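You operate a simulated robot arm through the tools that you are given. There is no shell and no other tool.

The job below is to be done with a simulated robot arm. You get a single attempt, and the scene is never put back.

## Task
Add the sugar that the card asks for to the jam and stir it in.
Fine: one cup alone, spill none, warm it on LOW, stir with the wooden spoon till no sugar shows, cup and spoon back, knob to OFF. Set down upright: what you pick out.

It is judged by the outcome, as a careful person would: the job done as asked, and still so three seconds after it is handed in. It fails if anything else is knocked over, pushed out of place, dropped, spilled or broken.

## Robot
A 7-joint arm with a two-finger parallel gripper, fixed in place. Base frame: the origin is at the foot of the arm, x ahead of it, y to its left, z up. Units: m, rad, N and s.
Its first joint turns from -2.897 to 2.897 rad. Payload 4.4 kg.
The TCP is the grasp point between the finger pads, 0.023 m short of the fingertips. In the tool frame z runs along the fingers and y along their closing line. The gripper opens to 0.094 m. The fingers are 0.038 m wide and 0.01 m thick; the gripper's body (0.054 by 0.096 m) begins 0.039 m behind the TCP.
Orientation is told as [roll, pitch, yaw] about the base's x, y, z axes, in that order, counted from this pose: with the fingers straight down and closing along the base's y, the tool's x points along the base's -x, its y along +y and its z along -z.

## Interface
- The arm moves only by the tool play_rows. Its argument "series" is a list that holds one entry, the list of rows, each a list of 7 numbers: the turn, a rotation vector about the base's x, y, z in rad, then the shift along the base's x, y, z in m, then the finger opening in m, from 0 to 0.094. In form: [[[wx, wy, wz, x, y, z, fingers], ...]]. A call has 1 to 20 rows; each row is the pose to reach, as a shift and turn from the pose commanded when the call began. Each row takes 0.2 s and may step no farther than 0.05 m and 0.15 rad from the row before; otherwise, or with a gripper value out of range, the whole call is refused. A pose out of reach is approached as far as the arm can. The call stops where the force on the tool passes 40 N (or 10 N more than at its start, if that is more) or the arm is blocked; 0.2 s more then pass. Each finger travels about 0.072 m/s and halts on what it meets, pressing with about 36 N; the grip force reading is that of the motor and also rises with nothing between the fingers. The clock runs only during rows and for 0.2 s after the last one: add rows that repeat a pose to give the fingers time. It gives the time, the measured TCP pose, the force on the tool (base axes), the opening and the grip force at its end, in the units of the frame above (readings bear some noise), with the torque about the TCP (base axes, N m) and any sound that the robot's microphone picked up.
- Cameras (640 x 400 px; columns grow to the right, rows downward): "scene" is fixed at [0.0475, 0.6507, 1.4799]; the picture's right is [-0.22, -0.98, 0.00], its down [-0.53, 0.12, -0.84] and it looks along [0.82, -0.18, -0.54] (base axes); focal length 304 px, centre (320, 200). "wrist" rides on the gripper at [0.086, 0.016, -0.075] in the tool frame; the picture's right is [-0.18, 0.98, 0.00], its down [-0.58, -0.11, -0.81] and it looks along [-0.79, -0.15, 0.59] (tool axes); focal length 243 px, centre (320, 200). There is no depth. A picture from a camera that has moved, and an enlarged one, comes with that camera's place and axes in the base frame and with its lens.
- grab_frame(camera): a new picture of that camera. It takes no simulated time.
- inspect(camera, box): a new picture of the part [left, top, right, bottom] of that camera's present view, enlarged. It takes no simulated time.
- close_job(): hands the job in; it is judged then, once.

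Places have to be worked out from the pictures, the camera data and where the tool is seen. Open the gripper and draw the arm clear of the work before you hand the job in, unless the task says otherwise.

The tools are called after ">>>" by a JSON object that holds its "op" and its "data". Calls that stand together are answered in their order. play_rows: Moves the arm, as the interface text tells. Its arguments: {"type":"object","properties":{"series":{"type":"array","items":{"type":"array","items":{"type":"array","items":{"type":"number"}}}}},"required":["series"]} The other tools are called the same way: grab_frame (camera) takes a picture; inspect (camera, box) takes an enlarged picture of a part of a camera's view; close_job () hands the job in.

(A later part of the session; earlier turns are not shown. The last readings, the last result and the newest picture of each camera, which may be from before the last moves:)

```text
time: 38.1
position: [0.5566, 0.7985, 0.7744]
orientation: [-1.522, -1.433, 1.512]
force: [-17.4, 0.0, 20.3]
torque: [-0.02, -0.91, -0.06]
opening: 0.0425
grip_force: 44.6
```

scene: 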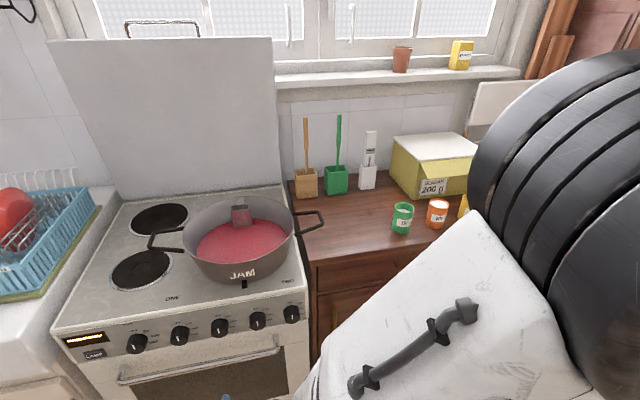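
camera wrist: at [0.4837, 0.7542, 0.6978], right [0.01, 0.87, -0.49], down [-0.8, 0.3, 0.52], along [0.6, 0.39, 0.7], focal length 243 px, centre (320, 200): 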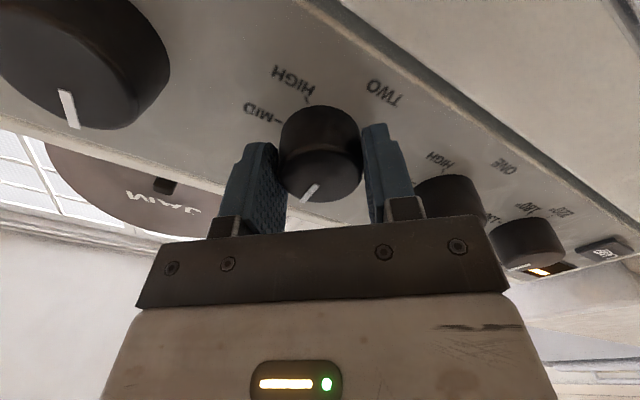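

Continuing with relief along the force (-x 0.6 mm, +z 0.8 mm).

>>> {"op": "play_rows", "data": {"series": [[[0.0, 0, 0, -0.0003, 0.0, 0.0004, 0.036], [0.0, 0, 0, -0.0006, 0.0, 0.0008, 0.036], [0.02, 0, 0, -0.0006, 0.0, 0.0008, 0.036], [0.04, 0, 0, -0.0006, 0.0, 0.0008, 0.036], [0.06, 0, 0, -0.0006, 0.0, 0.0008, 0.036], [0.08, 0, 0, -0.0006, 0.0, 0.0008, 0.036]]]}}

>>> {"op": "inspect", "data": {"camera": "wrist", "box": [240, 60, 420, 220]}}

```text
time: 39.5
position: [0.5564, 0.7984, 0.774]
orientation: [-1.432, -1.507, 1.424]
force: [9.8, 9.5, -4.6]
torque: [-0.02, 0.21, 0.21]
opening: 0.0427
grip_force: 45.1
stopped in row 6: the force on the tool passed its limit at 42 N (the readings are from after the stop); the commanded pose is now the measured one
```

```text
2.50 times, centred on (330, 140) of wrist
camera zoom: at [0.4835, 0.8086, 0.6874], right [0.01, 0.99, 0.12], down [-0.8, -0.06, 0.59], along [0.6, -0.1, 0.8], focal length 606 px, centre (295, 350)
```

zoom: 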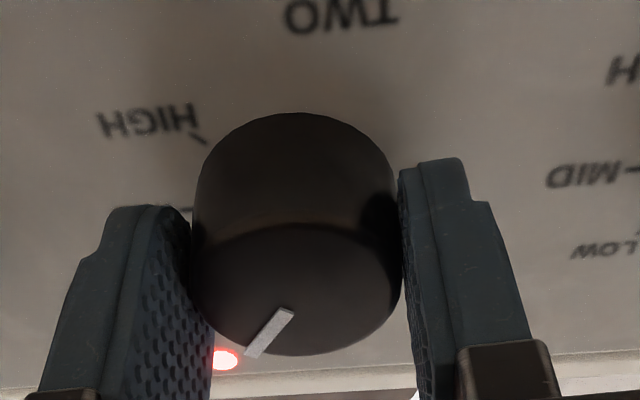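

A red indicator lamp has come on; the pointer is at about 37°, so I finish the last ~0.13 rad to centre on LOW.

>>> {"op": "play_rows", "data": {"series": [[[0.0, 0, 0, 0.0003, 0.0003, -0.0002, 0.036], [0.02, 0, 0, 0.0003, 0.0003, -0.0002, 0.036], [0.04, 0, 0, 0.0003, 0.0003, -0.0002, 0.036], [0.06, 0, 0, 0.0003, 0.0003, -0.0002, 0.036], [0.08, 0, 0, 0.0003, 0.0003, -0.0002, 0.036]]]}}

```text
time: 40.7
position: [0.5575, 0.7984, 0.7755]
orientation: [1.061, -1.551, -1.07]
force: [-22.9, -18.8, 14.3]
torque: [0.01, -0.89, -0.71]
opening: 0.0422
grip_force: 45.2
```

>>> {"op": "play_rows", "data": {"series": [[[0.0, 0, 0, -0.0004, -0.0004, 0.0003, 0.036], [0.0, 0, 0, -0.0008, -0.0007, 0.0005, 0.036], [0.02, 0, 0, -0.0008, -0.0007, 0.0005, 0.036], [0.04, 0, 0, -0.0008, -0.0007, 0.0005, 0.036], [0.06, 0, 0, -0.0008, -0.0007, 0.0005, 0.036]]]}}

>>> {"op": "inspect", "data": {"camera": "wrist", "box": [240, 60, 420, 220]}}

```text
time: 41.7
position: [0.5567, 0.7988, 0.7756]
orientation: [1.371, -1.517, -1.377]
force: [9.5, 12.8, -8.2]
torque: [0.01, 0.19, 0.31]
opening: 0.0425
grip_force: 44.7
stopped in row 5: the force on the tool passed its limit at 46 N (the readings are from after the stop); the commanded pose is now the measured one
```

```text
2.50 times, centred on (330, 140) of wrist
camera zoom: at [0.4833, 0.8185, 0.6894], right [0.01, 0.97, 0.24], down [-0.8, -0.13, 0.58], along [0.6, -0.19, 0.78], focal length 606 px, centre (295, 350)
```

zoom: 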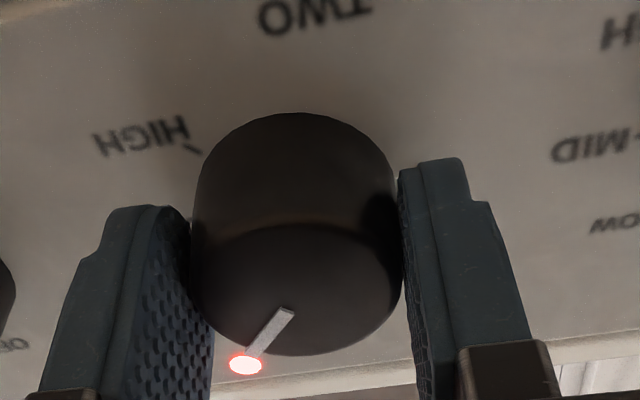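

The turn totals about 0.76 rad (≈44°), i.e. LOW. I open the fingers and back straight off.

>>> {"op": "play_rows", "data": {"series": [[[0, 0, 0, 0, 0, 0, 0.055], [0, 0, 0, 0, 0, 0, 0.075], [0, 0, 0, 0, 0, 0, 0.075], [0, 0, 0, -0.03, 0, 0, 0.075], [0, 0, 0, -0.06, 0, 0, 0.08], [0, 0, 0, -0.1, 0, 0, 0.08], [0, 0, 0, -0.15, 0, 0, 0.094]]]}}

>>> {"op": "inspect", "data": {"camera": "wrist", "box": [200, 0, 460, 200]}}

>>> {"op": "inspect", "data": {"camera": "scene", "box": [60, 280, 320, 400]}}

```text
time: 43.3
position: [0.4076, 0.7947, 0.7777]
orientation: [1.387, -1.518, -1.395]
force: [-0.5, 0.2, 0.0]
torque: [0.02, 0.04, -0.06]
opening: 0.094
grip_force: 0.1
```

```text
2.00 times, centred on (330, 100) of wrist
camera zoom: at [0.3336, 0.8154, 0.692], right [0.01, 0.97, 0.24], down [-0.8, -0.13, 0.58], along [0.6, -0.19, 0.78], focal length 485 px, centre (300, 400)
```

zoom: 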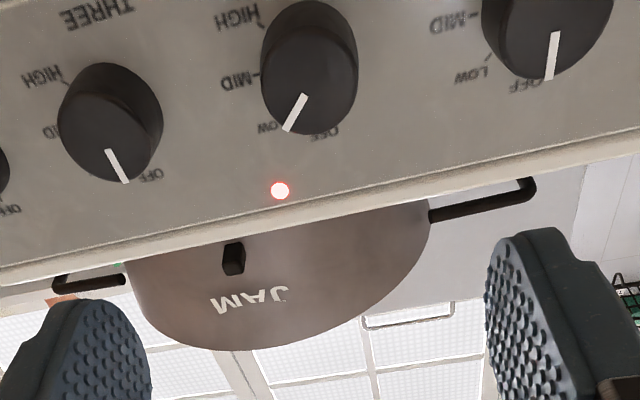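

```text
2.46 times, centred on (190, 340) of scene
camera zoom: at [0.0475, 0.6507, 1.4799], right [-0.22, -0.98, 0.0], down [-0.53, 0.12, -0.84], along [0.82, -0.18, -0.54], focal length 747 px, centre (640, -145)
```

zoom: 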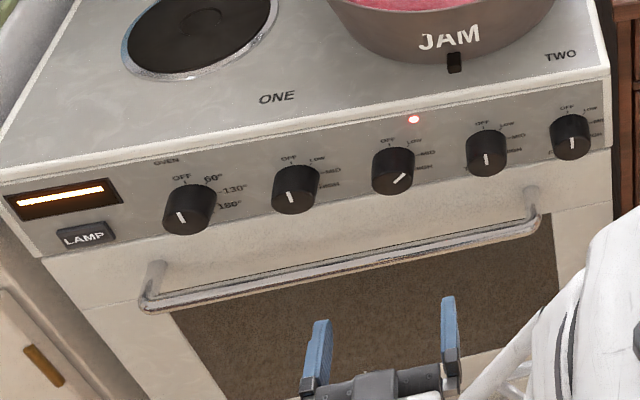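

Knob TWO stands at LOW with its lamp lit, others untouched. Now I move over to the counter front at height, to work on the cup.

>>> {"op": "play_rows", "data": {"series": [[[0, 0, 0, 0.0, -0.0406, 0.0178, 0.094], [0, 0, 0, 0.0, -0.0812, 0.0356, 0.094], [0, 0, 0, 0.0, -0.1218, 0.0534, 0.094], [0, 0, 0, 0.0, -0.1624, 0.0712, 0.094], [0, 0, 0, 0.0, -0.203, 0.089, 0.094], [0, 0, 0, 0.0, -0.2436, 0.1068, 0.094], [0, 0, 0, 0.0, -0.2842, 0.1246, 0.094], [0, 0, 0, 0.0, -0.3248, 0.1424, 0.094], [0, 0, 0, 0.0, -0.3654, 0.1602, 0.094], [0, 0, 0, 0.0, -0.406, 0.178, 0.094], [0, 0, 0, 0.0, -0.4466, 0.1958, 0.094], [0, 0, 0, 0.0, -0.4872, 0.2136, 0.094], [0, 0, 0, 0.0, -0.5278, 0.2314, 0.094], [0, 0, 0, 0.0, -0.5684, 0.2492, 0.094], [0, 0, 0, 0.0, -0.609, 0.267, 0.094], [0, 0, 0, 0.0, -0.6496, 0.2848, 0.094], [0, 0, 0, 0.0, -0.69, 0.3, 0.094]]]}}

>>> {"op": "grab_frame", "data": {"camera": "scene"}}

>>> {"op": "grab_frame", "data": {"camera": "wrist"}}

```text
time: 46.9
position: [0.4054, 0.1098, 1.074]
orientation: [1.373, -1.516, -1.38]
force: [-0.8, 0.2, -0.6]
torque: [0.0, -0.02, 0.02]
opening: 0.094
grip_force: 0.2
```

```text
taken
```

scene: 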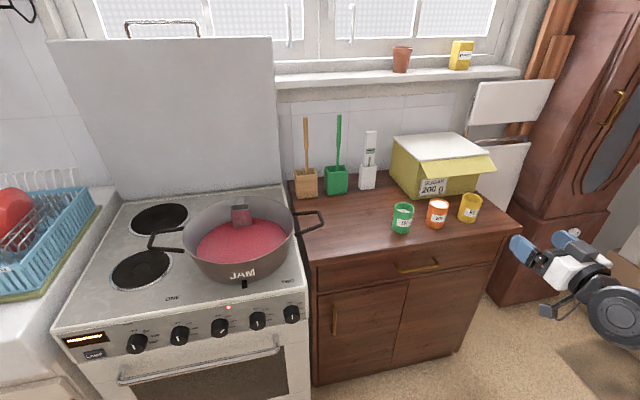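

```text
taken
camera wrist: at [0.3322, 0.1299, 0.9888], right [0.01, 0.97, 0.24], down [-0.8, -0.13, 0.58], along [0.6, -0.19, 0.78], focal length 243 px, centre (320, 200)
```

wrist: 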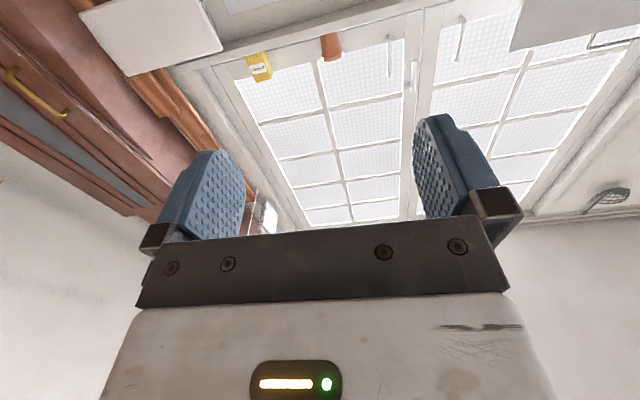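

Here the arm is radial to the cup, so the wrist should have more roll. I try the negative roll in free space, half at a time.

>>> {"op": "play_rows", "data": {"series": [[[-0.15, 0, 0, 0, 0, 0, 0.094], [-0.3, 0, 0, 0, 0, 0, 0.094], [-0.45, 0, 0, 0, 0, 0, 0.094], [-0.6, 0, 0, 0, 0, 0, 0.094], [-0.75, 0, 0, 0, 0, 0, 0.094], [-0.9, 0, 0, 0, 0, 0, 0.094], [-1.05, 0, 0, 0, 0, 0, 0.094], [-1.2, 0, 0, 0, 0, 0, 0.094], [-1.35, 0, 0, 0, 0, 0, 0.094], [-1.5, 0, 0, 0, 0, 0, 0.094], [-1.6, 0, 0, 0, 0, 0, 0.094]]]}}

>>> {"op": "play_rows", "data": {"series": [[[-0.15, 0, 0, 0, 0, 0, 0.094], [-0.3, 0, 0, 0, 0, 0, 0.094], [-0.45, 0, 0, 0, 0, 0, 0.094], [-0.6, 0, 0, 0, 0, 0, 0.094], [-0.75, 0, 0, 0, 0, 0, 0.094], [-0.9, 0, 0, 0, 0, 0, 0.094], [-1.05, 0, 0, 0, 0, 0, 0.094], [-1.2, 0, 0, 0, 0, 0, 0.094], [-1.35, 0, 0, 0, 0, 0, 0.094], [-1.5, 0, 0, 0, 0, 0, 0.094], [-1.596, 0, 0, 0, 0, 0, 0.094]]]}}

>>> {"op": "grab_frame", "data": {"camera": "wrist"}}

>>> {"op": "grab_frame", "data": {"camera": "scene"}}

```text
time: 49.3
position: [0.4069, 0.1082, 1.0757]
orientation: [-1.578, -0.022, 1.561]
force: [0.4, -0.1, 0.6]
torque: [-0.01, 0.0, 0.0]
opening: 0.0941
grip_force: 0.1
```

```text
time: 51.9
position: [0.4375, 0.0027, 0.8532]
orientation: [-0.073, 1.032, 3.108]
force: [0.5, 0.1, 0.0]
torque: [0.0, 0.0, -0.02]
opening: 0.094
grip_force: 0.0
out of reach, approached as far as the arm can: row 8, 9, 10, 11
stopped in row 11: the arm was blocked; the commanded pose is now the measured one
```

```text
taken
camera wrist: at [0.4205, -0.02, 0.9645], right [-0.07, -0.98, -0.19], down [-0.99, 0.09, -0.08], along [0.1, 0.19, -0.98], focal length 243 px, centre (320, 200)
```

wrist: 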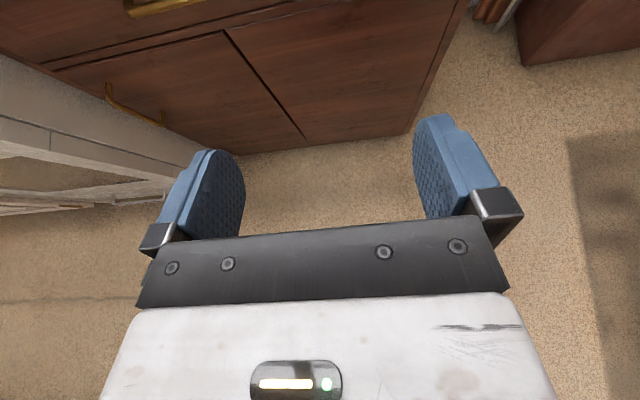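

```text
taken
```

scene: 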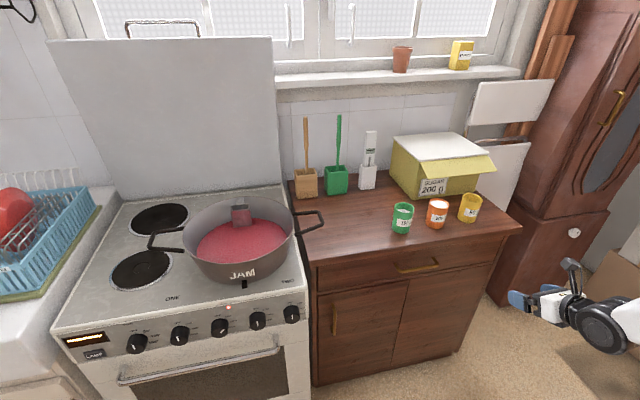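

The negative roll runs out just short of a full flip. I unwind by rolling positive about the tool's current axis (0.86, 0.04, -0.51) while rising again, then will try the positive side.

>>> {"op": "play_rows", "data": {"series": [[[0.129, 0.006, -0.077, 0.0, 0.015, 0.02, 0.094], [0.258, 0.012, -0.154, 0.0, 0.03, 0.04, 0.094], [0.387, 0.018, -0.231, 0.0, 0.045, 0.06, 0.094], [0.516, 0.024, -0.308, 0.0, 0.06, 0.08, 0.094], [0.645, 0.03, -0.385, 0.0, 0.075, 0.1, 0.094], [0.774, 0.036, -0.462, 0.0, 0.09, 0.12, 0.094], [0.903, 0.042, -0.539, 0.0, 0.105, 0.14, 0.094], [1.032, 0.048, -0.616, 0.0, 0.12, 0.16, 0.094], [1.161, 0.054, -0.693, 0.0, 0.135, 0.18, 0.094], [1.29, 0.06, -0.77, 0.0, 0.15, 0.2, 0.094], [1.419, 0.066, -0.847, 0.0, 0.165, 0.22, 0.094], [1.548, 0.072, -0.924, 0.0, 0.18, 0.24, 0.094], [1.677, 0.078, -1.001, 0.0, 0.195, 0.24, 0.094], [1.806, 0.084, -1.078, 0.0, 0.21, 0.24, 0.094], [1.935, 0.09, -1.155, 0.0, 0.22, 0.24, 0.094], [2.064, 0.096, -1.232, 0.0, 0.23, 0.24, 0.094], [2.193, 0.102, -1.309, 0.0, 0.24, 0.24, 0.094], [2.322, 0.108, -1.386, 0.0, 0.245, 0.24, 0.094], [2.451, 0.114, -1.463, 0.0, 0.25, 0.24, 0.094], [2.58, 0.12, -1.54, 0.0, 0.25, 0.24, 0.094]]]}}

>>> {"op": "grab_frame", "data": {"camera": "wrist"}}

```text
time: 56.1
position: [0.4384, 0.2529, 1.094]
orientation: [-0.154, -1.027, 0.225]
force: [1.0, -0.2, -0.5]
torque: [-0.01, 0.0, 0.0]
opening: 0.0942
grip_force: 0.0
```

```text
taken
camera wrist: at [0.3304, 0.2546, 1.056], right [0.0, 1.0, 0.08], down [-0.39, -0.07, 0.92], along [0.92, -0.03, 0.39], focal length 243 px, centre (320, 200)
```

wrist: 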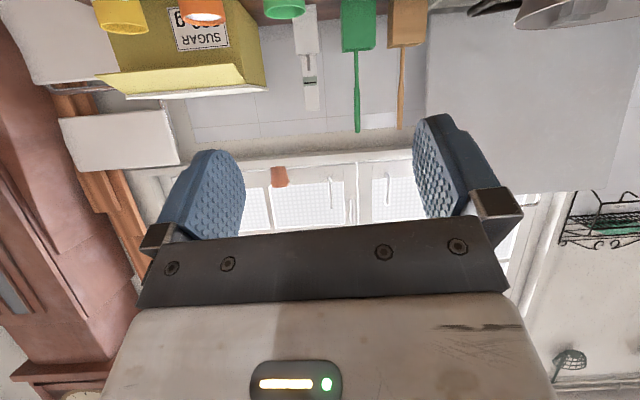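

The wrist view shows the card plainly (SUGAR 200 g) and gives the spoon top at about (1.056, 0.478, 1.156) with holder rim near z 0.955 and counter z ≈ 0.85. I level the tool and try the positive roll.

>>> {"op": "play_rows", "data": {"series": [[[0, -0.135, 0, 0, 0, 0, 0.094], [0, -0.27, 0, 0, 0, 0, 0.094], [0, -0.405, 0, 0, 0, 0, 0.094], [0, -0.541, 0, 0, 0, 0, 0.094]]]}}

>>> {"op": "play_rows", "data": {"series": [[[0.15, 0, 0, 0, 0, 0, 0.094], [0.3, 0, 0, 0, 0, 0, 0.094], [0.45, 0, 0, 0, 0, 0, 0.094], [0.6, 0, 0, 0, 0, 0, 0.094], [0.75, 0, 0, 0, 0, 0, 0.094], [0.9, 0, 0, 0, 0, 0, 0.094], [1.05, 0, 0, 0, 0, 0, 0.094], [1.2, 0, 0, 0, 0, 0, 0.094], [1.35, 0, 0, 0, 0, 0, 0.094], [1.5, 0, 0, 0, 0, 0, 0.094]]]}}

>>> {"op": "grab_frame", "data": {"camera": "wrist"}}

```text
time: 57.1
position: [0.4378, 0.2522, 1.0945]
orientation: [-1.614, -1.454, 1.653]
force: [-0.7, 0.7, -0.4]
torque: [-0.02, 0.0, -0.03]
opening: 0.094
grip_force: 0.0
```

```text
time: 59.3
position: [0.4371, 0.2539, 1.0937]
orientation: [1.61, -0.188, -1.581]
force: [0.1, 0.2, -0.2]
torque: [0.0, 0.03, 0.0]
opening: 0.0939
grip_force: 0.0
```

```text
taken
camera wrist: at [0.3648, 0.3391, 1.0901], right [-0.04, 0.0, 1.0], down [-0.81, -0.59, -0.03], along [0.59, -0.81, 0.02], focal length 243 px, centre (320, 200)
```

wrist: 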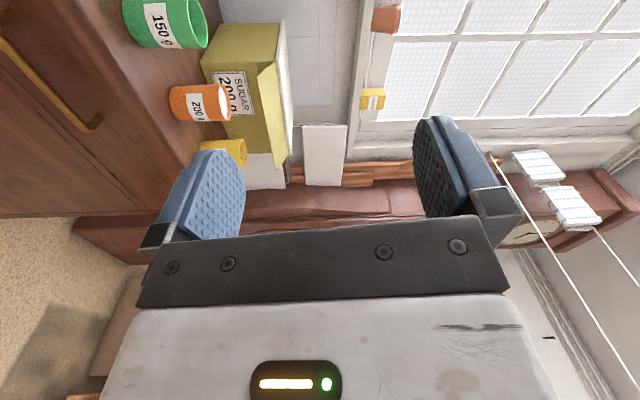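

The positive roll works so far (camera at the left side). I continue to the top.

>>> {"op": "play_rows", "data": {"series": [[[0.15, 0, 0, 0, 0, 0, 0.094], [0.3, 0, 0, 0, 0, 0, 0.094], [0.45, 0, 0, 0, 0, 0, 0.094], [0.6, 0, 0, 0, 0, 0, 0.094], [0.75, 0, 0, 0, 0, 0, 0.094], [0.9, 0, 0, 0, 0, 0, 0.094], [1.05, 0, 0, 0, 0, 0, 0.094], [1.15, 0, 0, 0, 0, 0, 0.094]]]}}

>>> {"op": "play_rows", "data": {"series": [[[0.08, 0, 0, 0, 0, 0, 0.094], [0.16, 0, 0, 0, 0, 0, 0.094], [0.24, 0, 0, 0, 0, 0, 0.094], [0.32, 0, 0, 0, 0, 0, 0.094], [0.4, 0, 0, 0, 0, 0, 0.094]]]}}

>>> {"op": "grab_frame", "data": {"camera": "wrist"}}

```text
time: 61.1
position: [0.4374, 0.2517, 1.092]
orientation: [1.596, 0.963, -1.586]
force: [-0.3, -0.2, 0.9]
torque: [-0.02, 0.01, -0.01]
opening: 0.0939
grip_force: 0.0
```

```text
time: 62.3
position: [0.4377, 0.252, 1.0931]
orientation: [1.57, 1.362, -1.609]
force: [-0.7, -0.4, -0.3]
torque: [-0.02, 0.0, 0.0]
opening: 0.0939
grip_force: 0.0
```

```text
taken
camera wrist: at [0.3654, 0.2553, 1.1808], right [-0.04, -1.0, 0.02], down [-0.81, 0.02, -0.59], along [0.59, -0.04, -0.81], focal length 243 px, centre (320, 200)
```

wrist: 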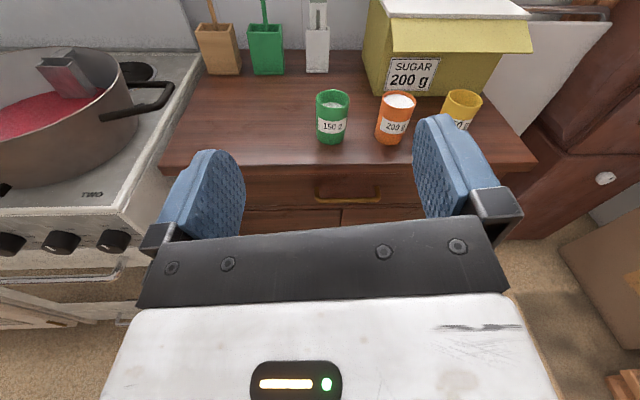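

The camera is now on top; only 0.21 rad of roll remains to make the closing line horizontal. I go for it.

>>> {"op": "play_rows", "data": {"series": [[[0.07, 0, 0, 0, 0, 0, 0.094], [0.14, 0, 0, 0, 0, 0, 0.094], [0.205, 0, 0, 0, 0, 0, 0.094], [0.205, 0, 0, 0, 0, 0, 0.094]]]}}

>>> {"op": "grab_frame", "data": {"camera": "wrist"}}

>>> {"op": "inspect", "data": {"camera": "wrist", "box": [280, 50, 520, 180]}}

```text
time: 63.3
position: [0.4387, 0.2527, 1.0951]
orientation: [0.486, 1.561, -2.693]
force: [0.1, -0.6, 0.4]
torque: [0.01, -0.01, 0.03]
opening: 0.0937
grip_force: 0.0
```

```text
taken
camera wrist: at [0.3655, 0.2381, 1.18], right [-0.04, -0.98, -0.18], down [-0.81, 0.14, -0.58], along [0.59, 0.12, -0.8], focal length 243 px, centre (320, 200)
```

wrist: 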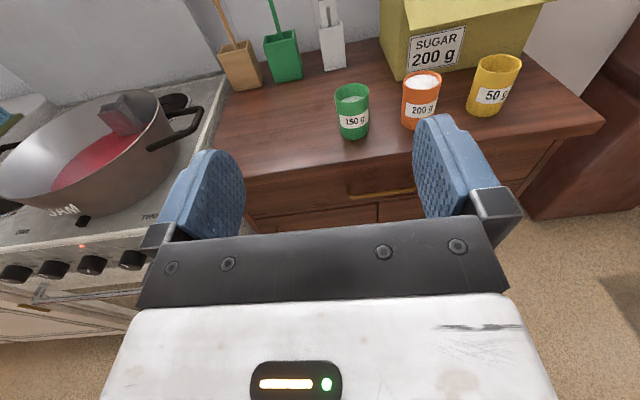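

```text
2.67 times, centred on (400, 115) of wrist
camera zoom: at [0.3655, 0.2381, 1.18], right [-0.04, -0.98, -0.18], down [-0.81, 0.14, -0.58], along [0.59, 0.12, -0.8], focal length 647 px, centre (107, 427)
```

zoom: 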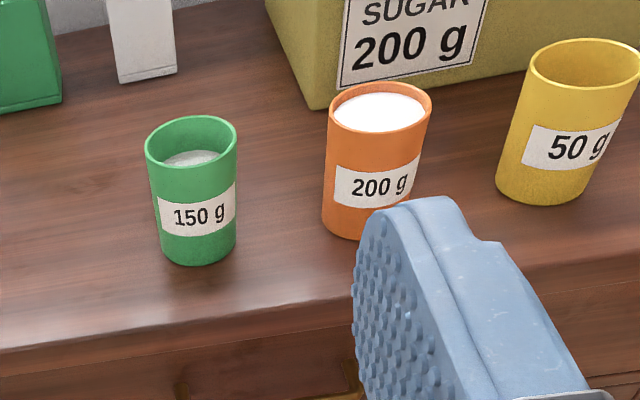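

The tool is level, heading +x (≈-2°), camera above. The cups sit at about green (0.783, 0.21), orange (0.78, 0.083), yellow (0.79, -0.049), about 70 mm wide, rims near z 0.923. I move to a standoff in front of the orange cup, still above it.

>>> {"op": "play_rows", "data": {"series": [[[0, 0, 0, 0.02, -0.028, -0.012, 0.094], [0, 0, 0, 0.04, -0.056, -0.024, 0.094], [0, 0, 0, 0.06, -0.084, -0.036, 0.094], [0, 0, 0, 0.08, -0.112, -0.048, 0.094], [0, 0, 0, 0.1, -0.14, -0.06, 0.094], [0, 0, 0, 0.13, -0.169, -0.075, 0.094]]]}}

>>> {"op": "grab_frame", "data": {"camera": "wrist"}}

>>> {"op": "grab_frame", "data": {"camera": "scene"}}

```text
time: 64.7
position: [0.5716, 0.0849, 1.0194]
orientation: [0.502, 1.562, -2.675]
force: [0.8, -0.2, 0.0]
torque: [0.0, -0.01, 0.01]
opening: 0.0939
grip_force: 0.1
```

```text
taken
camera wrist: at [0.4986, 0.07, 1.1053], right [-0.04, -0.98, -0.18], down [-0.81, 0.14, -0.58], along [0.59, 0.12, -0.8], focal length 243 px, centre (320, 200)
```

wrist: 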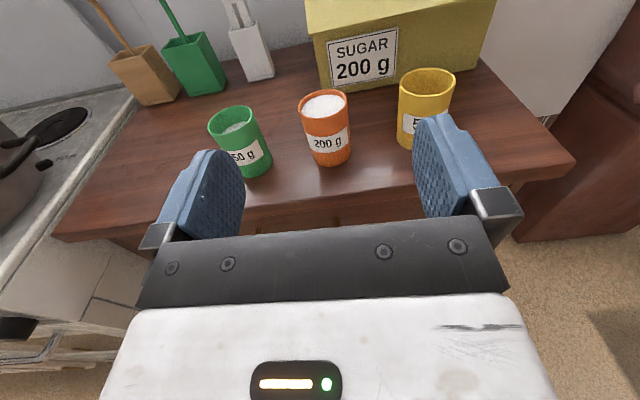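

```text
taken
```

scene: 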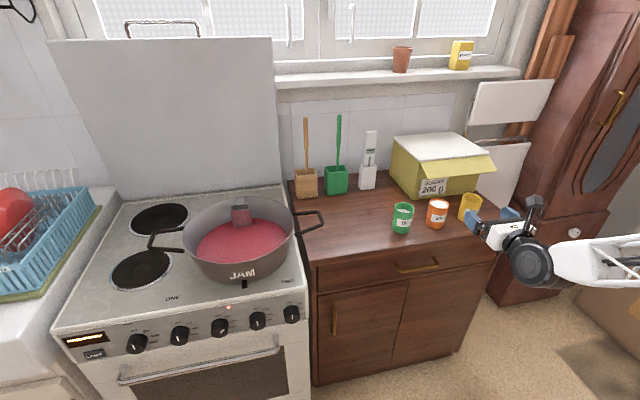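

No reach trouble. Refined cup centre is about (0.785, 0.086). I descend to z 0.90 short of the cup at x 0.66.

>>> {"op": "play_rows", "data": {"series": [[[0, 0, 0, 0.022, 0.0015, -0.03, 0.094], [0, 0, 0, 0.044, 0.003, -0.06, 0.094], [0, 0, 0, 0.066, 0.0045, -0.09, 0.094], [0, 0, 0, 0.088, 0.006, -0.119, 0.094], [0, 0, 0, 0.088, 0.006, -0.119, 0.094]]]}}

>>> {"op": "grab_frame", "data": {"camera": "wrist"}}

>>> {"op": "inspect", "data": {"camera": "scene", "box": [380, 170, 600, 300]}}

```text
time: 65.9
position: [0.6589, 0.0885, 0.8986]
orientation: [0.56, 1.562, -2.619]
force: [-0.2, 0.3, 0.3]
torque: [-0.03, -0.01, -0.01]
opening: 0.0941
grip_force: 0.1
```

```text
taken
camera wrist: at [0.5865, 0.0747, 0.9849], right [-0.04, -0.98, -0.18], down [-0.81, 0.14, -0.58], along [0.59, 0.12, -0.8], focal length 243 px, centre (320, 200)
```

wrist: 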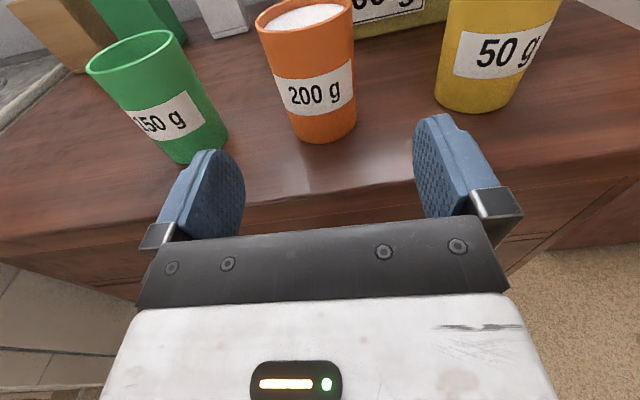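

```text
2.91 times, centred on (490, 235) of scene
camera zoom: at [0.0475, 0.6507, 1.4799], right [-0.22, -0.98, 0.0], down [-0.53, 0.12, -0.84], along [0.82, -0.18, -0.54], focal length 883 px, centre (-174, 98)
```

zoom: 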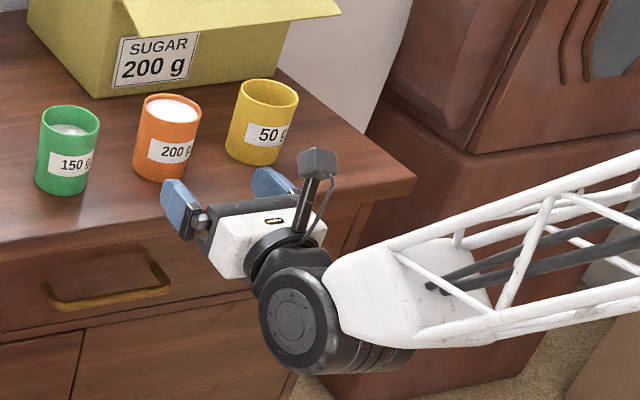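

The wrist joint's black disc hangs about 6 cm below and 13 cm behind the TCP; at level pitch it would hit the counter edge (x ≈ 0.66) when I advance. I back up and rise, then pitch the tool about 30° down (camera still on top) so the disc clears the edge.

>>> {"op": "play_rows", "data": {"series": [[[0, 0, 0, -0.01, 0, 0.035, 0.094], [0, 0, 0, -0.02, 0, 0.07, 0.094], [0, 0.13, 0, -0.02, 0, 0.09, 0.094], [0, 0.26, 0, -0.02, 0, 0.1, 0.094], [0, 0.39, 0, -0.02, 0, 0.1, 0.094], [0, 0.52, 0, -0.02, 0, 0.1, 0.094], [0, 0.52, 0, -0.02, 0, 0.1, 0.094]]]}}

>>> {"op": "grab_frame", "data": {"camera": "wrist"}}

>>> {"op": "inspect", "data": {"camera": "scene", "box": [380, 170, 600, 300]}}

```text
time: 67.5
position: [0.6369, 0.0881, 0.9993]
orientation: [0.044, 1.042, -3.133]
force: [-0.3, 0.4, 0.7]
torque: [0.01, 0.01, -0.01]
opening: 0.0942
grip_force: 0.3
```

```text
taken
camera wrist: at [0.6171, 0.0745, 1.1112], right [-0.12, -0.98, -0.14], down [-0.99, 0.14, -0.1], along [0.12, 0.12, -0.99], focal length 243 px, centre (320, 200)
```

wrist: 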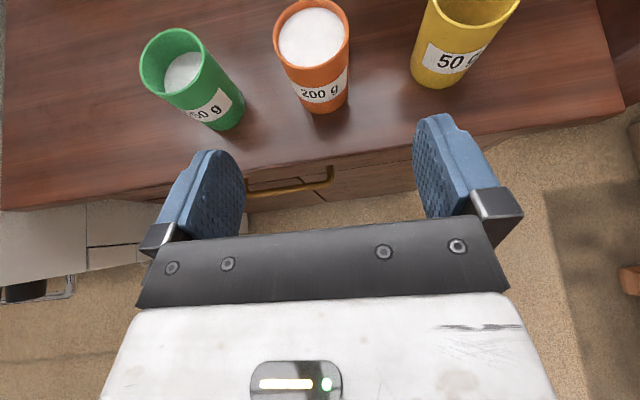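

```text
2.91 times, centred on (490, 235) of scene
camera zoom: at [0.0475, 0.6507, 1.4799], right [-0.22, -0.98, 0.0], down [-0.53, 0.12, -0.84], along [0.82, -0.18, -0.54], focal length 883 px, centre (-174, 98)
```

zoom: 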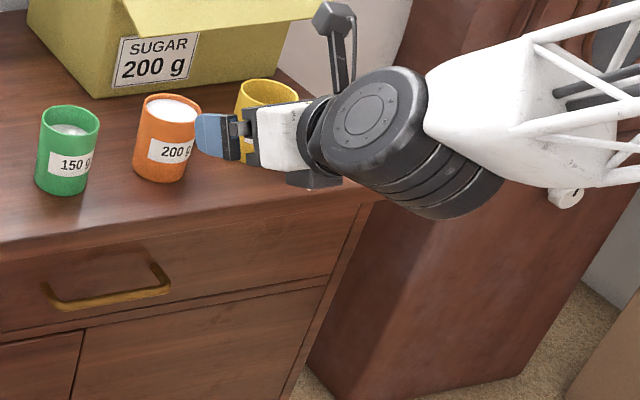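

Now the disc is well above the counter. Tool pitch is 30° down, closing line level; the cup centre recomputes to (0.780, 0.086). I descend to z 0.907 at x 0.69 and check before sliding in.

>>> {"op": "play_rows", "data": {"series": [[[0, 0, 0, 0.02, -0.0005, -0.035, 0.094], [0, 0, 0, 0.04, -0.001, -0.07, 0.094], [0, 0, 0, 0.05, -0.0015, -0.092, 0.094], [0, 0, 0, 0.05, -0.0015, -0.092, 0.094]]]}}

>>> {"op": "grab_frame", "data": {"camera": "wrist"}}

>>> {"op": "inspect", "data": {"camera": "scene", "box": [380, 170, 600, 300]}}

```text
time: 68.5
position: [0.6884, 0.0869, 0.9074]
orientation: [0.044, 1.045, -3.133]
force: [-0.5, 0.1, -0.7]
torque: [-0.04, 0.03, -0.01]
opening: 0.0942
grip_force: 0.0
```

```text
taken
camera wrist: at [0.6677, 0.0731, 1.0179], right [-0.12, -0.98, -0.14], down [-0.99, 0.14, -0.1], along [0.12, 0.12, -0.99], focal length 243 px, centre (320, 200)
```

wrist: 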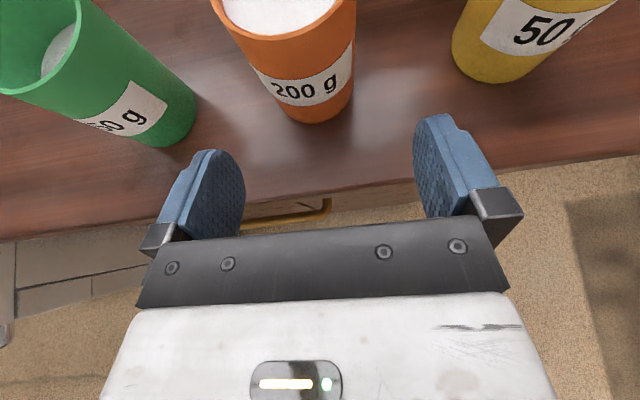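

```text
2.91 times, centred on (490, 235) of scene
camera zoom: at [0.0475, 0.6507, 1.4799], right [-0.22, -0.98, 0.0], down [-0.53, 0.12, -0.84], along [0.82, -0.18, -0.54], focal length 883 px, centre (-174, 98)
```

zoom: 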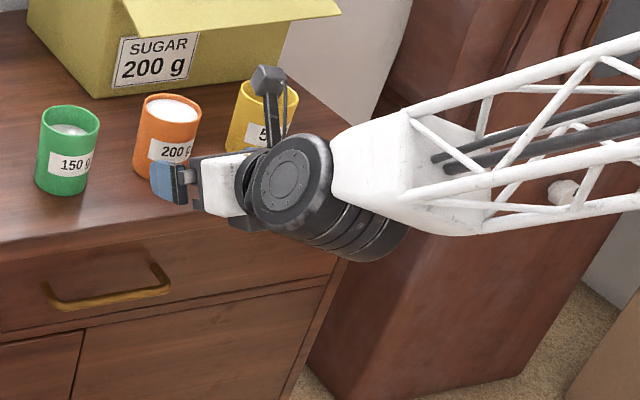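

Everything lines up and the wrist drum stays above/behind the counter edge (x ≈ 0.69). I slide forward around the cup, slightly higher, in small steps.

>>> {"op": "play_rows", "data": {"series": [[[0, 0, 0, 0.02, -0.0005, 0.004, 0.094], [0, 0, 0, 0.04, -0.001, 0.004, 0.094], [0, 0, 0, 0.06, -0.001, 0.004, 0.094], [0, 0, 0, 0.078, -0.001, 0.004, 0.094], [0, 0, 0, 0.078, -0.001, 0.004, 0.094]]]}}

>>> {"op": "grab_frame", "data": {"camera": "wrist"}}

>>> {"op": "inspect", "data": {"camera": "scene", "box": [380, 170, 600, 300]}}

```text
time: 69.7
position: [0.764, 0.0864, 0.9108]
orientation: [0.047, 1.042, -3.133]
force: [0.4, 0.0, 0.2]
torque: [-0.01, -0.02, 0.01]
opening: 0.094
grip_force: 0.1
```

```text
taken
camera wrist: at [0.7442, 0.0724, 1.0228], right [-0.12, -0.98, -0.14], down [-0.99, 0.14, -0.1], along [0.12, 0.12, -0.99], focal length 243 px, centre (320, 200)
```

wrist: 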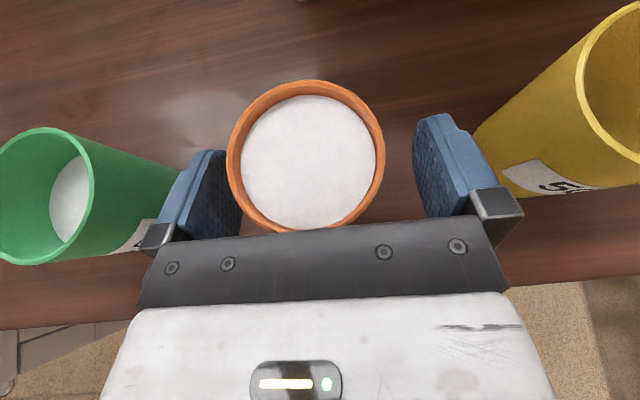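

```text
2.91 times, centred on (490, 235) of scene
camera zoom: at [0.0475, 0.6507, 1.4799], right [-0.22, -0.98, 0.0], down [-0.53, 0.12, -0.84], along [0.82, -0.18, -0.54], focal length 883 px, centre (-174, 98)
```

zoom: 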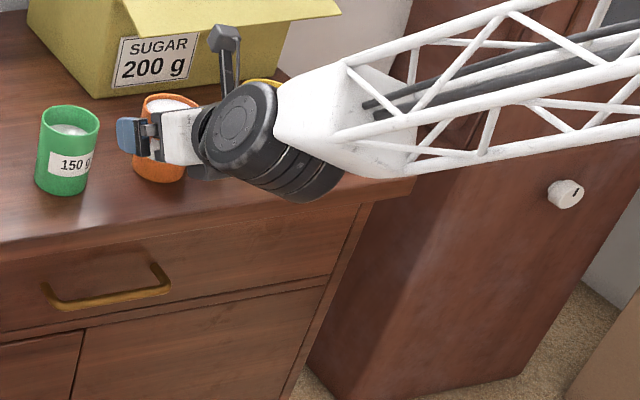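

Cup centre is at (0.7755, 0.0885), about 2 mm left of the tool plane. I centre and close slowly.

>>> {"op": "play_rows", "data": {"series": [[[0, 0, 0, 0, 0.002, 0, 0.09], [0, 0, 0, 0, 0.002, 0, 0.082], [0, 0, 0, 0, 0.002, 0, 0.076], [0, 0, 0, 0, 0.002, 0, 0.071], [0, 0, 0, 0, 0.002, 0, 0.067], [0, 0, 0, 0, 0.002, 0, 0.063], [0, 0, 0, 0, 0.002, 0, 0.058], [0, 0, 0, 0, 0.002, 0, 0.055], [0, 0, 0, 0, 0.002, 0, 0.055]]]}}

>>> {"op": "grab_frame", "data": {"camera": "wrist"}}

```text
time: 71.7
position: [0.7635, 0.0898, 0.9115]
orientation: [0.046, 1.044, -3.133]
force: [0.1, 0.7, 1.0]
torque: [-0.01, 0.03, 0.0]
opening: 0.061
grip_force: 36.0
```

```text
taken
camera wrist: at [0.7442, 0.0745, 1.0232], right [-0.12, -0.98, -0.14], down [-0.99, 0.14, -0.1], along [0.12, 0.12, -0.99], focal length 243 px, centre (320, 200)
```

wrist: 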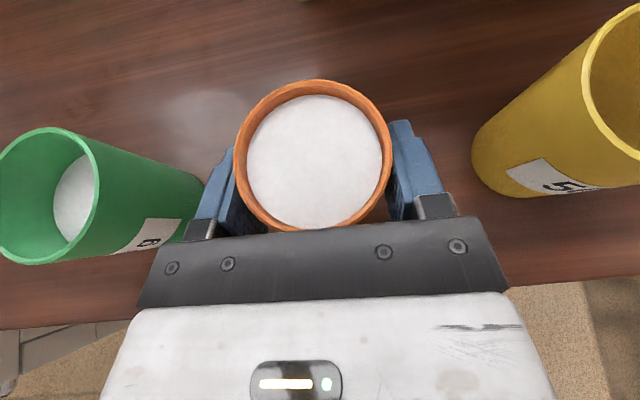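

The cup is held (opening 0.061, 36 N), sugar level with the rim zone undisturbed. I lift straight up gently.

>>> {"op": "play_rows", "data": {"series": [[[0, 0, 0, 0, 0, 0.005, 0.055], [0, 0, 0, 0, 0, 0.012, 0.055], [0, 0, 0, 0, 0, 0.022, 0.055], [0, 0, 0, 0, 0, 0.034, 0.055], [0, 0, 0, 0, 0, 0.046, 0.055], [0, 0, 0, 0, 0, 0.058, 0.055], [0, 0, 0, 0, 0, 0.068, 0.055], [0, 0, 0, 0, 0, 0.074, 0.055], [0, 0, 0, 0, 0, 0.076, 0.055]]]}}

>>> {"op": "grab_frame", "data": {"camera": "wrist"}}

>>> {"op": "inspect", "data": {"camera": "scene", "box": [380, 140, 600, 270]}}

```text
time: 73.7
position: [0.7641, 0.0879, 0.988]
orientation: [0.042, 1.045, -3.133]
force: [-0.1, -0.1, -2.3]
torque: [-0.01, 0.0, 0.0]
opening: 0.061
grip_force: 36.1
```

```text
taken
camera wrist: at [0.744, 0.0739, 1.0994], right [-0.12, -0.98, -0.14], down [-0.99, 0.14, -0.1], along [0.12, 0.12, -0.99], focal length 243 px, centre (320, 200)
```

wrist: 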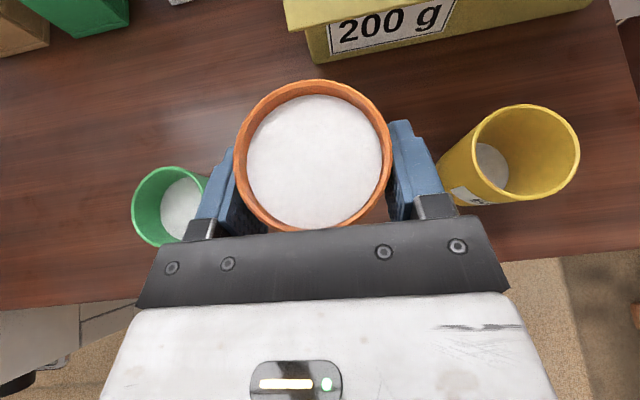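

```text
2.91 times, centred on (490, 205) of scene
camera zoom: at [0.0475, 0.6507, 1.4799], right [-0.22, -0.98, 0.0], down [-0.53, 0.12, -0.84], along [0.82, -0.18, -0.54], focal length 883 px, centre (-174, 186)
```

zoom: 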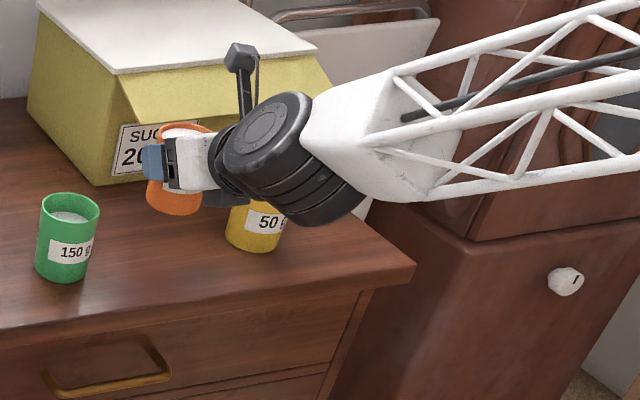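

Lifted cleanly, about 0.23 kg. I raise further before travelling, so everything clears the other cups.

>>> {"op": "play_rows", "data": {"series": [[[0, 0, 0, 0, 0, 0.005, 0.055], [0, 0, 0, 0, 0, 0.015, 0.055], [0, 0, 0, 0, 0, 0.03, 0.055], [0, 0, 0, 0, 0, 0.045, 0.055], [0, 0, 0, 0, 0, 0.06, 0.055], [0, 0, 0, 0, 0, 0.075, 0.055], [0, 0, 0, 0, 0, 0.09, 0.055], [0, 0, 0, 0, 0, 0.102, 0.055], [0, 0, 0, 0, 0, 0.11, 0.055], [0, 0, 0, 0, 0, 0.113, 0.055]]]}}

>>> {"op": "inspect", "data": {"camera": "scene", "box": [360, 100, 600, 250]}}

```text
time: 75.9
position: [0.7642, 0.0896, 1.102]
orientation: [0.045, 1.044, -3.134]
force: [0.4, 0.2, -2.3]
torque: [0.0, 0.04, 0.03]
opening: 0.0615
grip_force: 36.1
```

```text
2.67 times, centred on (480, 175) of scene
camera zoom: at [0.0475, 0.6507, 1.4799], right [-0.22, -0.98, 0.0], down [-0.53, 0.12, -0.84], along [0.82, -0.18, -0.54], focal length 809 px, centre (-107, 267)
```

zoom: 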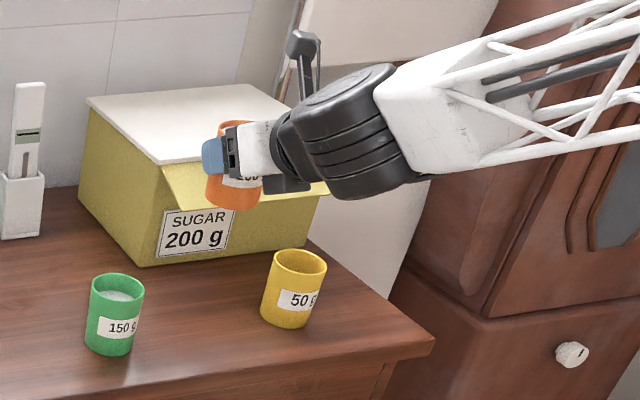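

The cup stays upright. I swing along an arc about the base with matching yaw, keeping the cup level and moving moderately.

>>> {"op": "play_rows", "data": {"series": [[[0, 0, 0.01, -0.001, 0.0076, 0, 0.055], [0, 0, 0.03, -0.003, 0.0229, 0, 0.055], [0, 0, 0.06, -0.0067, 0.0457, 0, 0.055], [0, 0, 0.095, -0.0118, 0.0721, 0, 0.055], [0, 0, 0.13, -0.0179, 0.0983, 0, 0.055], [0, 0, 0.165, -0.0249, 0.1243, 0, 0.055], [0, 0, 0.2, -0.0328, 0.15, 0, 0.055], [0, 0, 0.235, -0.0415, 0.1755, 0, 0.055], [0, 0, 0.27, -0.0512, 0.2006, 0, 0.055], [0, 0, 0.305, -0.0617, 0.2254, 0, 0.055], [0, 0, 0.34, -0.0731, 0.2497, 0, 0.055], [0, 0, 0.375, -0.0854, 0.2737, 0, 0.055], [0, 0, 0.41, -0.0984, 0.2972, 0, 0.055], [0, 0, 0.445, -0.1123, 0.3203, 0, 0.055], [0, 0, 0.48, -0.127, 0.3428, 0, 0.055], [0, 0, 0.515, -0.1425, 0.3649, 0, 0.055], [0, 0, 0.545, -0.1564, 0.3833, 0, 0.055], [0, 0, 0.575, -0.1708, 0.4013, 0, 0.055], [0, 0, 0.595, -0.1807, 0.4131, 0, 0.055], [0, 0, 0.61, -0.1883, 0.4218, 0, 0.055]]]}}

>>> {"op": "grab_frame", "data": {"camera": "wrist"}}

>>> {"op": "grab_frame", "data": {"camera": "scene"}}

```text
time: 80.1
position: [0.5739, 0.5114, 1.1006]
orientation: [0.045, 1.044, -2.524]
force: [-0.5, -0.7, -3.3]
torque: [-0.03, 0.0, 0.04]
opening: 0.0614
grip_force: 36.1
```

```text
taken
camera wrist: at [0.5667, 0.4867, 1.2118], right [0.46, -0.88, -0.14], down [-0.89, -0.45, -0.1], along [0.02, 0.17, -0.99], focal length 243 px, centre (320, 200)
```

wrist: 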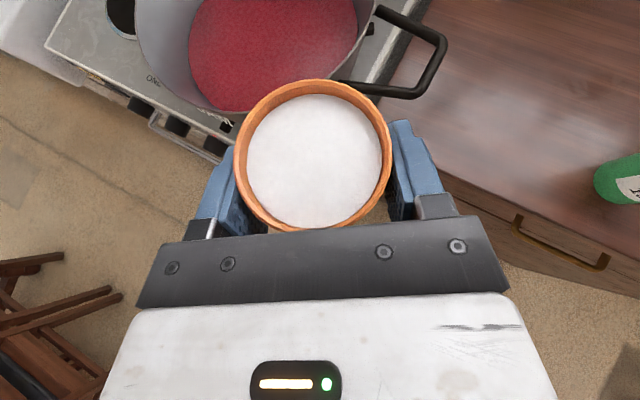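

```text
taken
```

scene: 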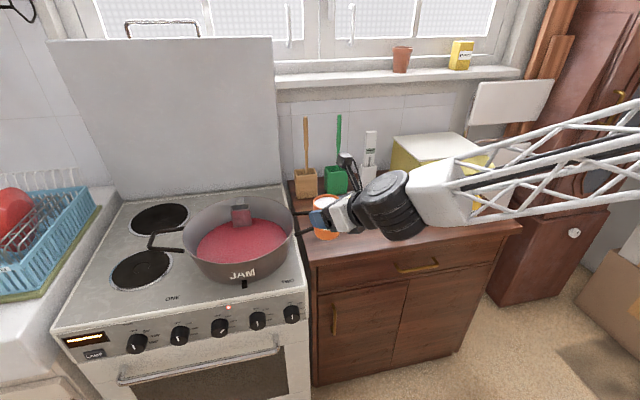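

Level and intact. I extend outward over the pot toward TCP (0.763, 0.683) at the same height.

>>> {"op": "play_rows", "data": {"series": [[[0, 0, 0, 0.006, 0.0055, 0, 0.055], [0, 0, 0, 0.019, 0.0175, 0, 0.055], [0, 0, 0, 0.038, 0.035, 0, 0.055], [0, 0, 0, 0.057, 0.052, 0, 0.055], [0, 0, 0, 0.076, 0.069, 0, 0.055], [0, 0, 0, 0.095, 0.086, 0, 0.055], [0, 0, 0, 0.114, 0.103, 0, 0.055], [0, 0, 0, 0.133, 0.12, 0, 0.055], [0, 0, 0, 0.152, 0.137, 0, 0.055], [0, 0, 0, 0.17, 0.154, 0, 0.055], [0, 0, 0, 0.182, 0.166, 0, 0.055], [0, 0, 0, 0.189, 0.172, 0, 0.055]]]}}

>>> {"op": "grab_frame", "data": {"camera": "wrist"}}

>>> {"op": "grab_frame", "data": {"camera": "scene"}}

```text
time: 82.7
position: [0.7659, 0.6826, 1.1018]
orientation: [0.046, 1.042, -2.524]
force: [-0.6, 0.2, -2.2]
torque: [0.01, 0.03, 0.0]
opening: 0.0611
grip_force: 36.5
```

```text
taken
camera wrist: at [0.7567, 0.6585, 1.2128], right [0.46, -0.88, -0.14], down [-0.89, -0.45, -0.1], along [0.03, 0.17, -0.99], focal length 243 px, centre (320, 200)
```

wrist: 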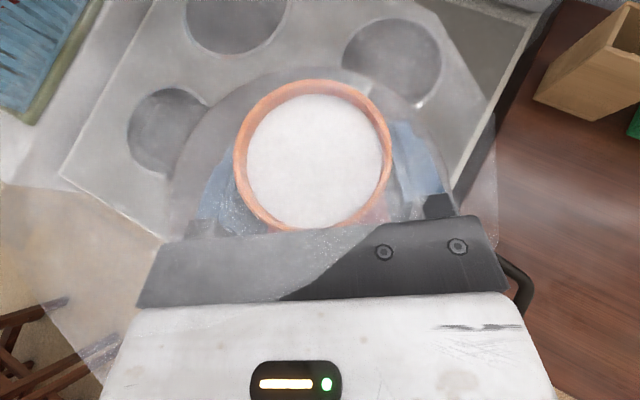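

```text
taken
```

scene: 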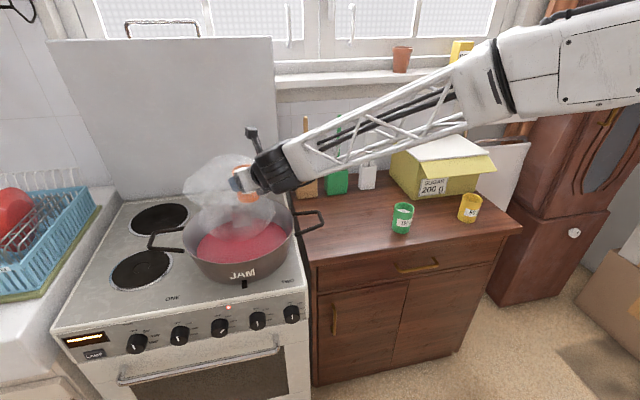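

Over the pot with a little steam rising; the burner is warming the jam. I lower by 3.5 cm and start tipping the cup leftward about the horizontal axis along the tool heading (0.847, 0.531, 0).

>>> {"op": "play_rows", "data": {"series": [[[0, 0, 0, 0, 0, -0.012, 0.055], [0, 0, 0, 0, 0, -0.025, 0.055], [0, 0, 0, 0, 0, -0.035, 0.055], [-0.068, -0.0425, 0, 0, 0, -0.035, 0.055], [-0.136, -0.085, 0, 0, 0, -0.035, 0.055], [-0.203, -0.1275, 0, 0, 0, -0.035, 0.055], [-0.271, -0.17, 0, 0, 0, -0.035, 0.055], [-0.339, -0.2125, 0, 0, 0, -0.035, 0.055], [-0.407, -0.255, 0, 0, 0, -0.035, 0.055], [-0.474, -0.2975, 0, 0, 0, -0.035, 0.055], [-0.542, -0.34, 0, 0, 0, -0.035, 0.055], [-0.61, -0.3825, 0, 0, 0, -0.035, 0.055]]]}}

>>> {"op": "grab_frame", "data": {"camera": "wrist"}}

>>> {"op": "inspect", "data": {"camera": "scene", "box": [140, 110, 340, 300]}}

```text
time: 85.3
position: [0.7651, 0.6815, 1.0664]
orientation: [1.058, 0.681, -1.714]
force: [0.0, 0.3, -2.2]
torque: [0.02, 0.05, -0.01]
opening: 0.0611
grip_force: 36.2
```

```text
taken
camera wrist: at [0.7152, 0.7241, 1.1594], right [0.38, -0.74, 0.55], down [-0.84, -0.53, -0.13], along [0.39, -0.41, -0.82], focal length 243 px, centre (320, 200)
```

wrist: 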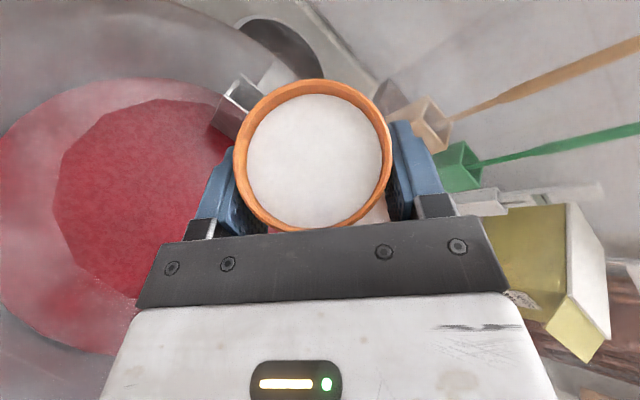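

```text
2.11 times, centred on (240, 205) of scene
camera zoom: at [0.0475, 0.6507, 1.4799], right [-0.22, -0.98, 0.0], down [-0.53, 0.12, -0.84], along [0.82, -0.18, -0.54], focal length 639 px, centre (488, 190)
```

zoom: 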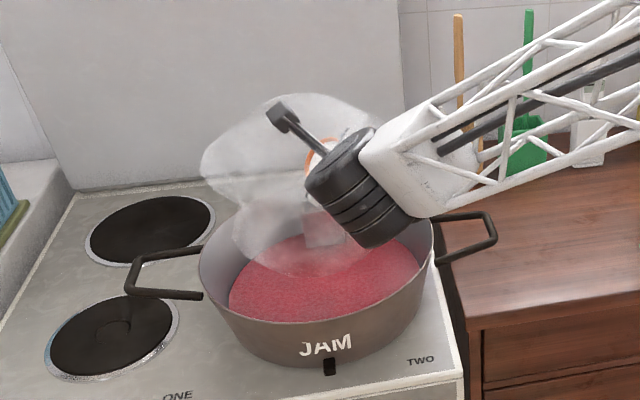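

Tilted 41° with nothing moved yet; the drop point works out to about (0.759, 0.712), near the middle of the jam. I continue tipping.

>>> {"op": "play_rows", "data": {"series": [[[-0.068, -0.0425, 0, 0, 0, 0, 0.055], [-0.136, -0.085, 0, 0, 0, 0, 0.055], [-0.203, -0.1275, 0, 0, 0, 0, 0.055], [-0.271, -0.17, 0, 0, 0, 0, 0.055], [-0.339, -0.2125, 0, 0, 0, 0, 0.055], [-0.407, -0.255, 0, 0, 0, 0, 0.055], [-0.407, -0.255, 0, 0, 0, 0, 0.055]]]}}

>>> {"op": "grab_frame", "data": {"camera": "wrist"}}

>>> {"op": "inspect", "data": {"camera": "scene", "box": [140, 110, 340, 300]}}

```text
time: 86.9
position: [0.7651, 0.6818, 1.0665]
orientation: [1.374, 0.288, -1.562]
force: [-1.0, 0.7, -2.6]
torque: [0.06, 0.02, 0.0]
opening: 0.0611
grip_force: 35.4
```

```text
taken
camera wrist: at [0.6959, 0.7543, 1.1191], right [0.2, -0.45, 0.87], down [-0.81, -0.58, -0.12], along [0.56, -0.68, -0.48], focal length 243 px, centre (320, 200)
```

wrist: 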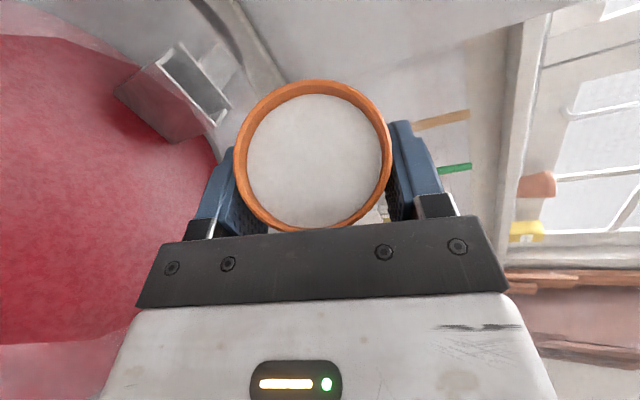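

```text
2.11 times, centred on (240, 205) of scene
camera zoom: at [0.0475, 0.6507, 1.4799], right [-0.22, -0.98, 0.0], down [-0.53, 0.12, -0.84], along [0.82, -0.18, -0.54], focal length 639 px, centre (488, 190)
```

zoom: 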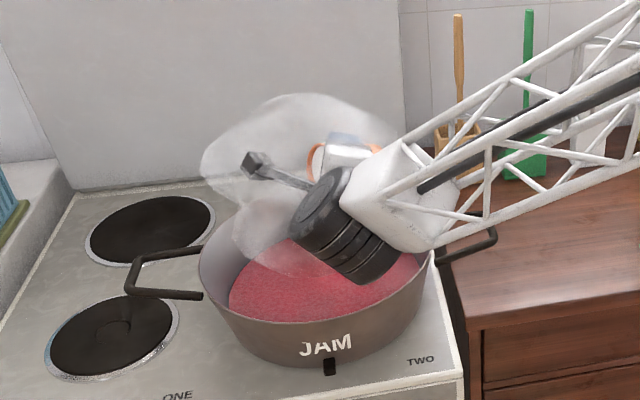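

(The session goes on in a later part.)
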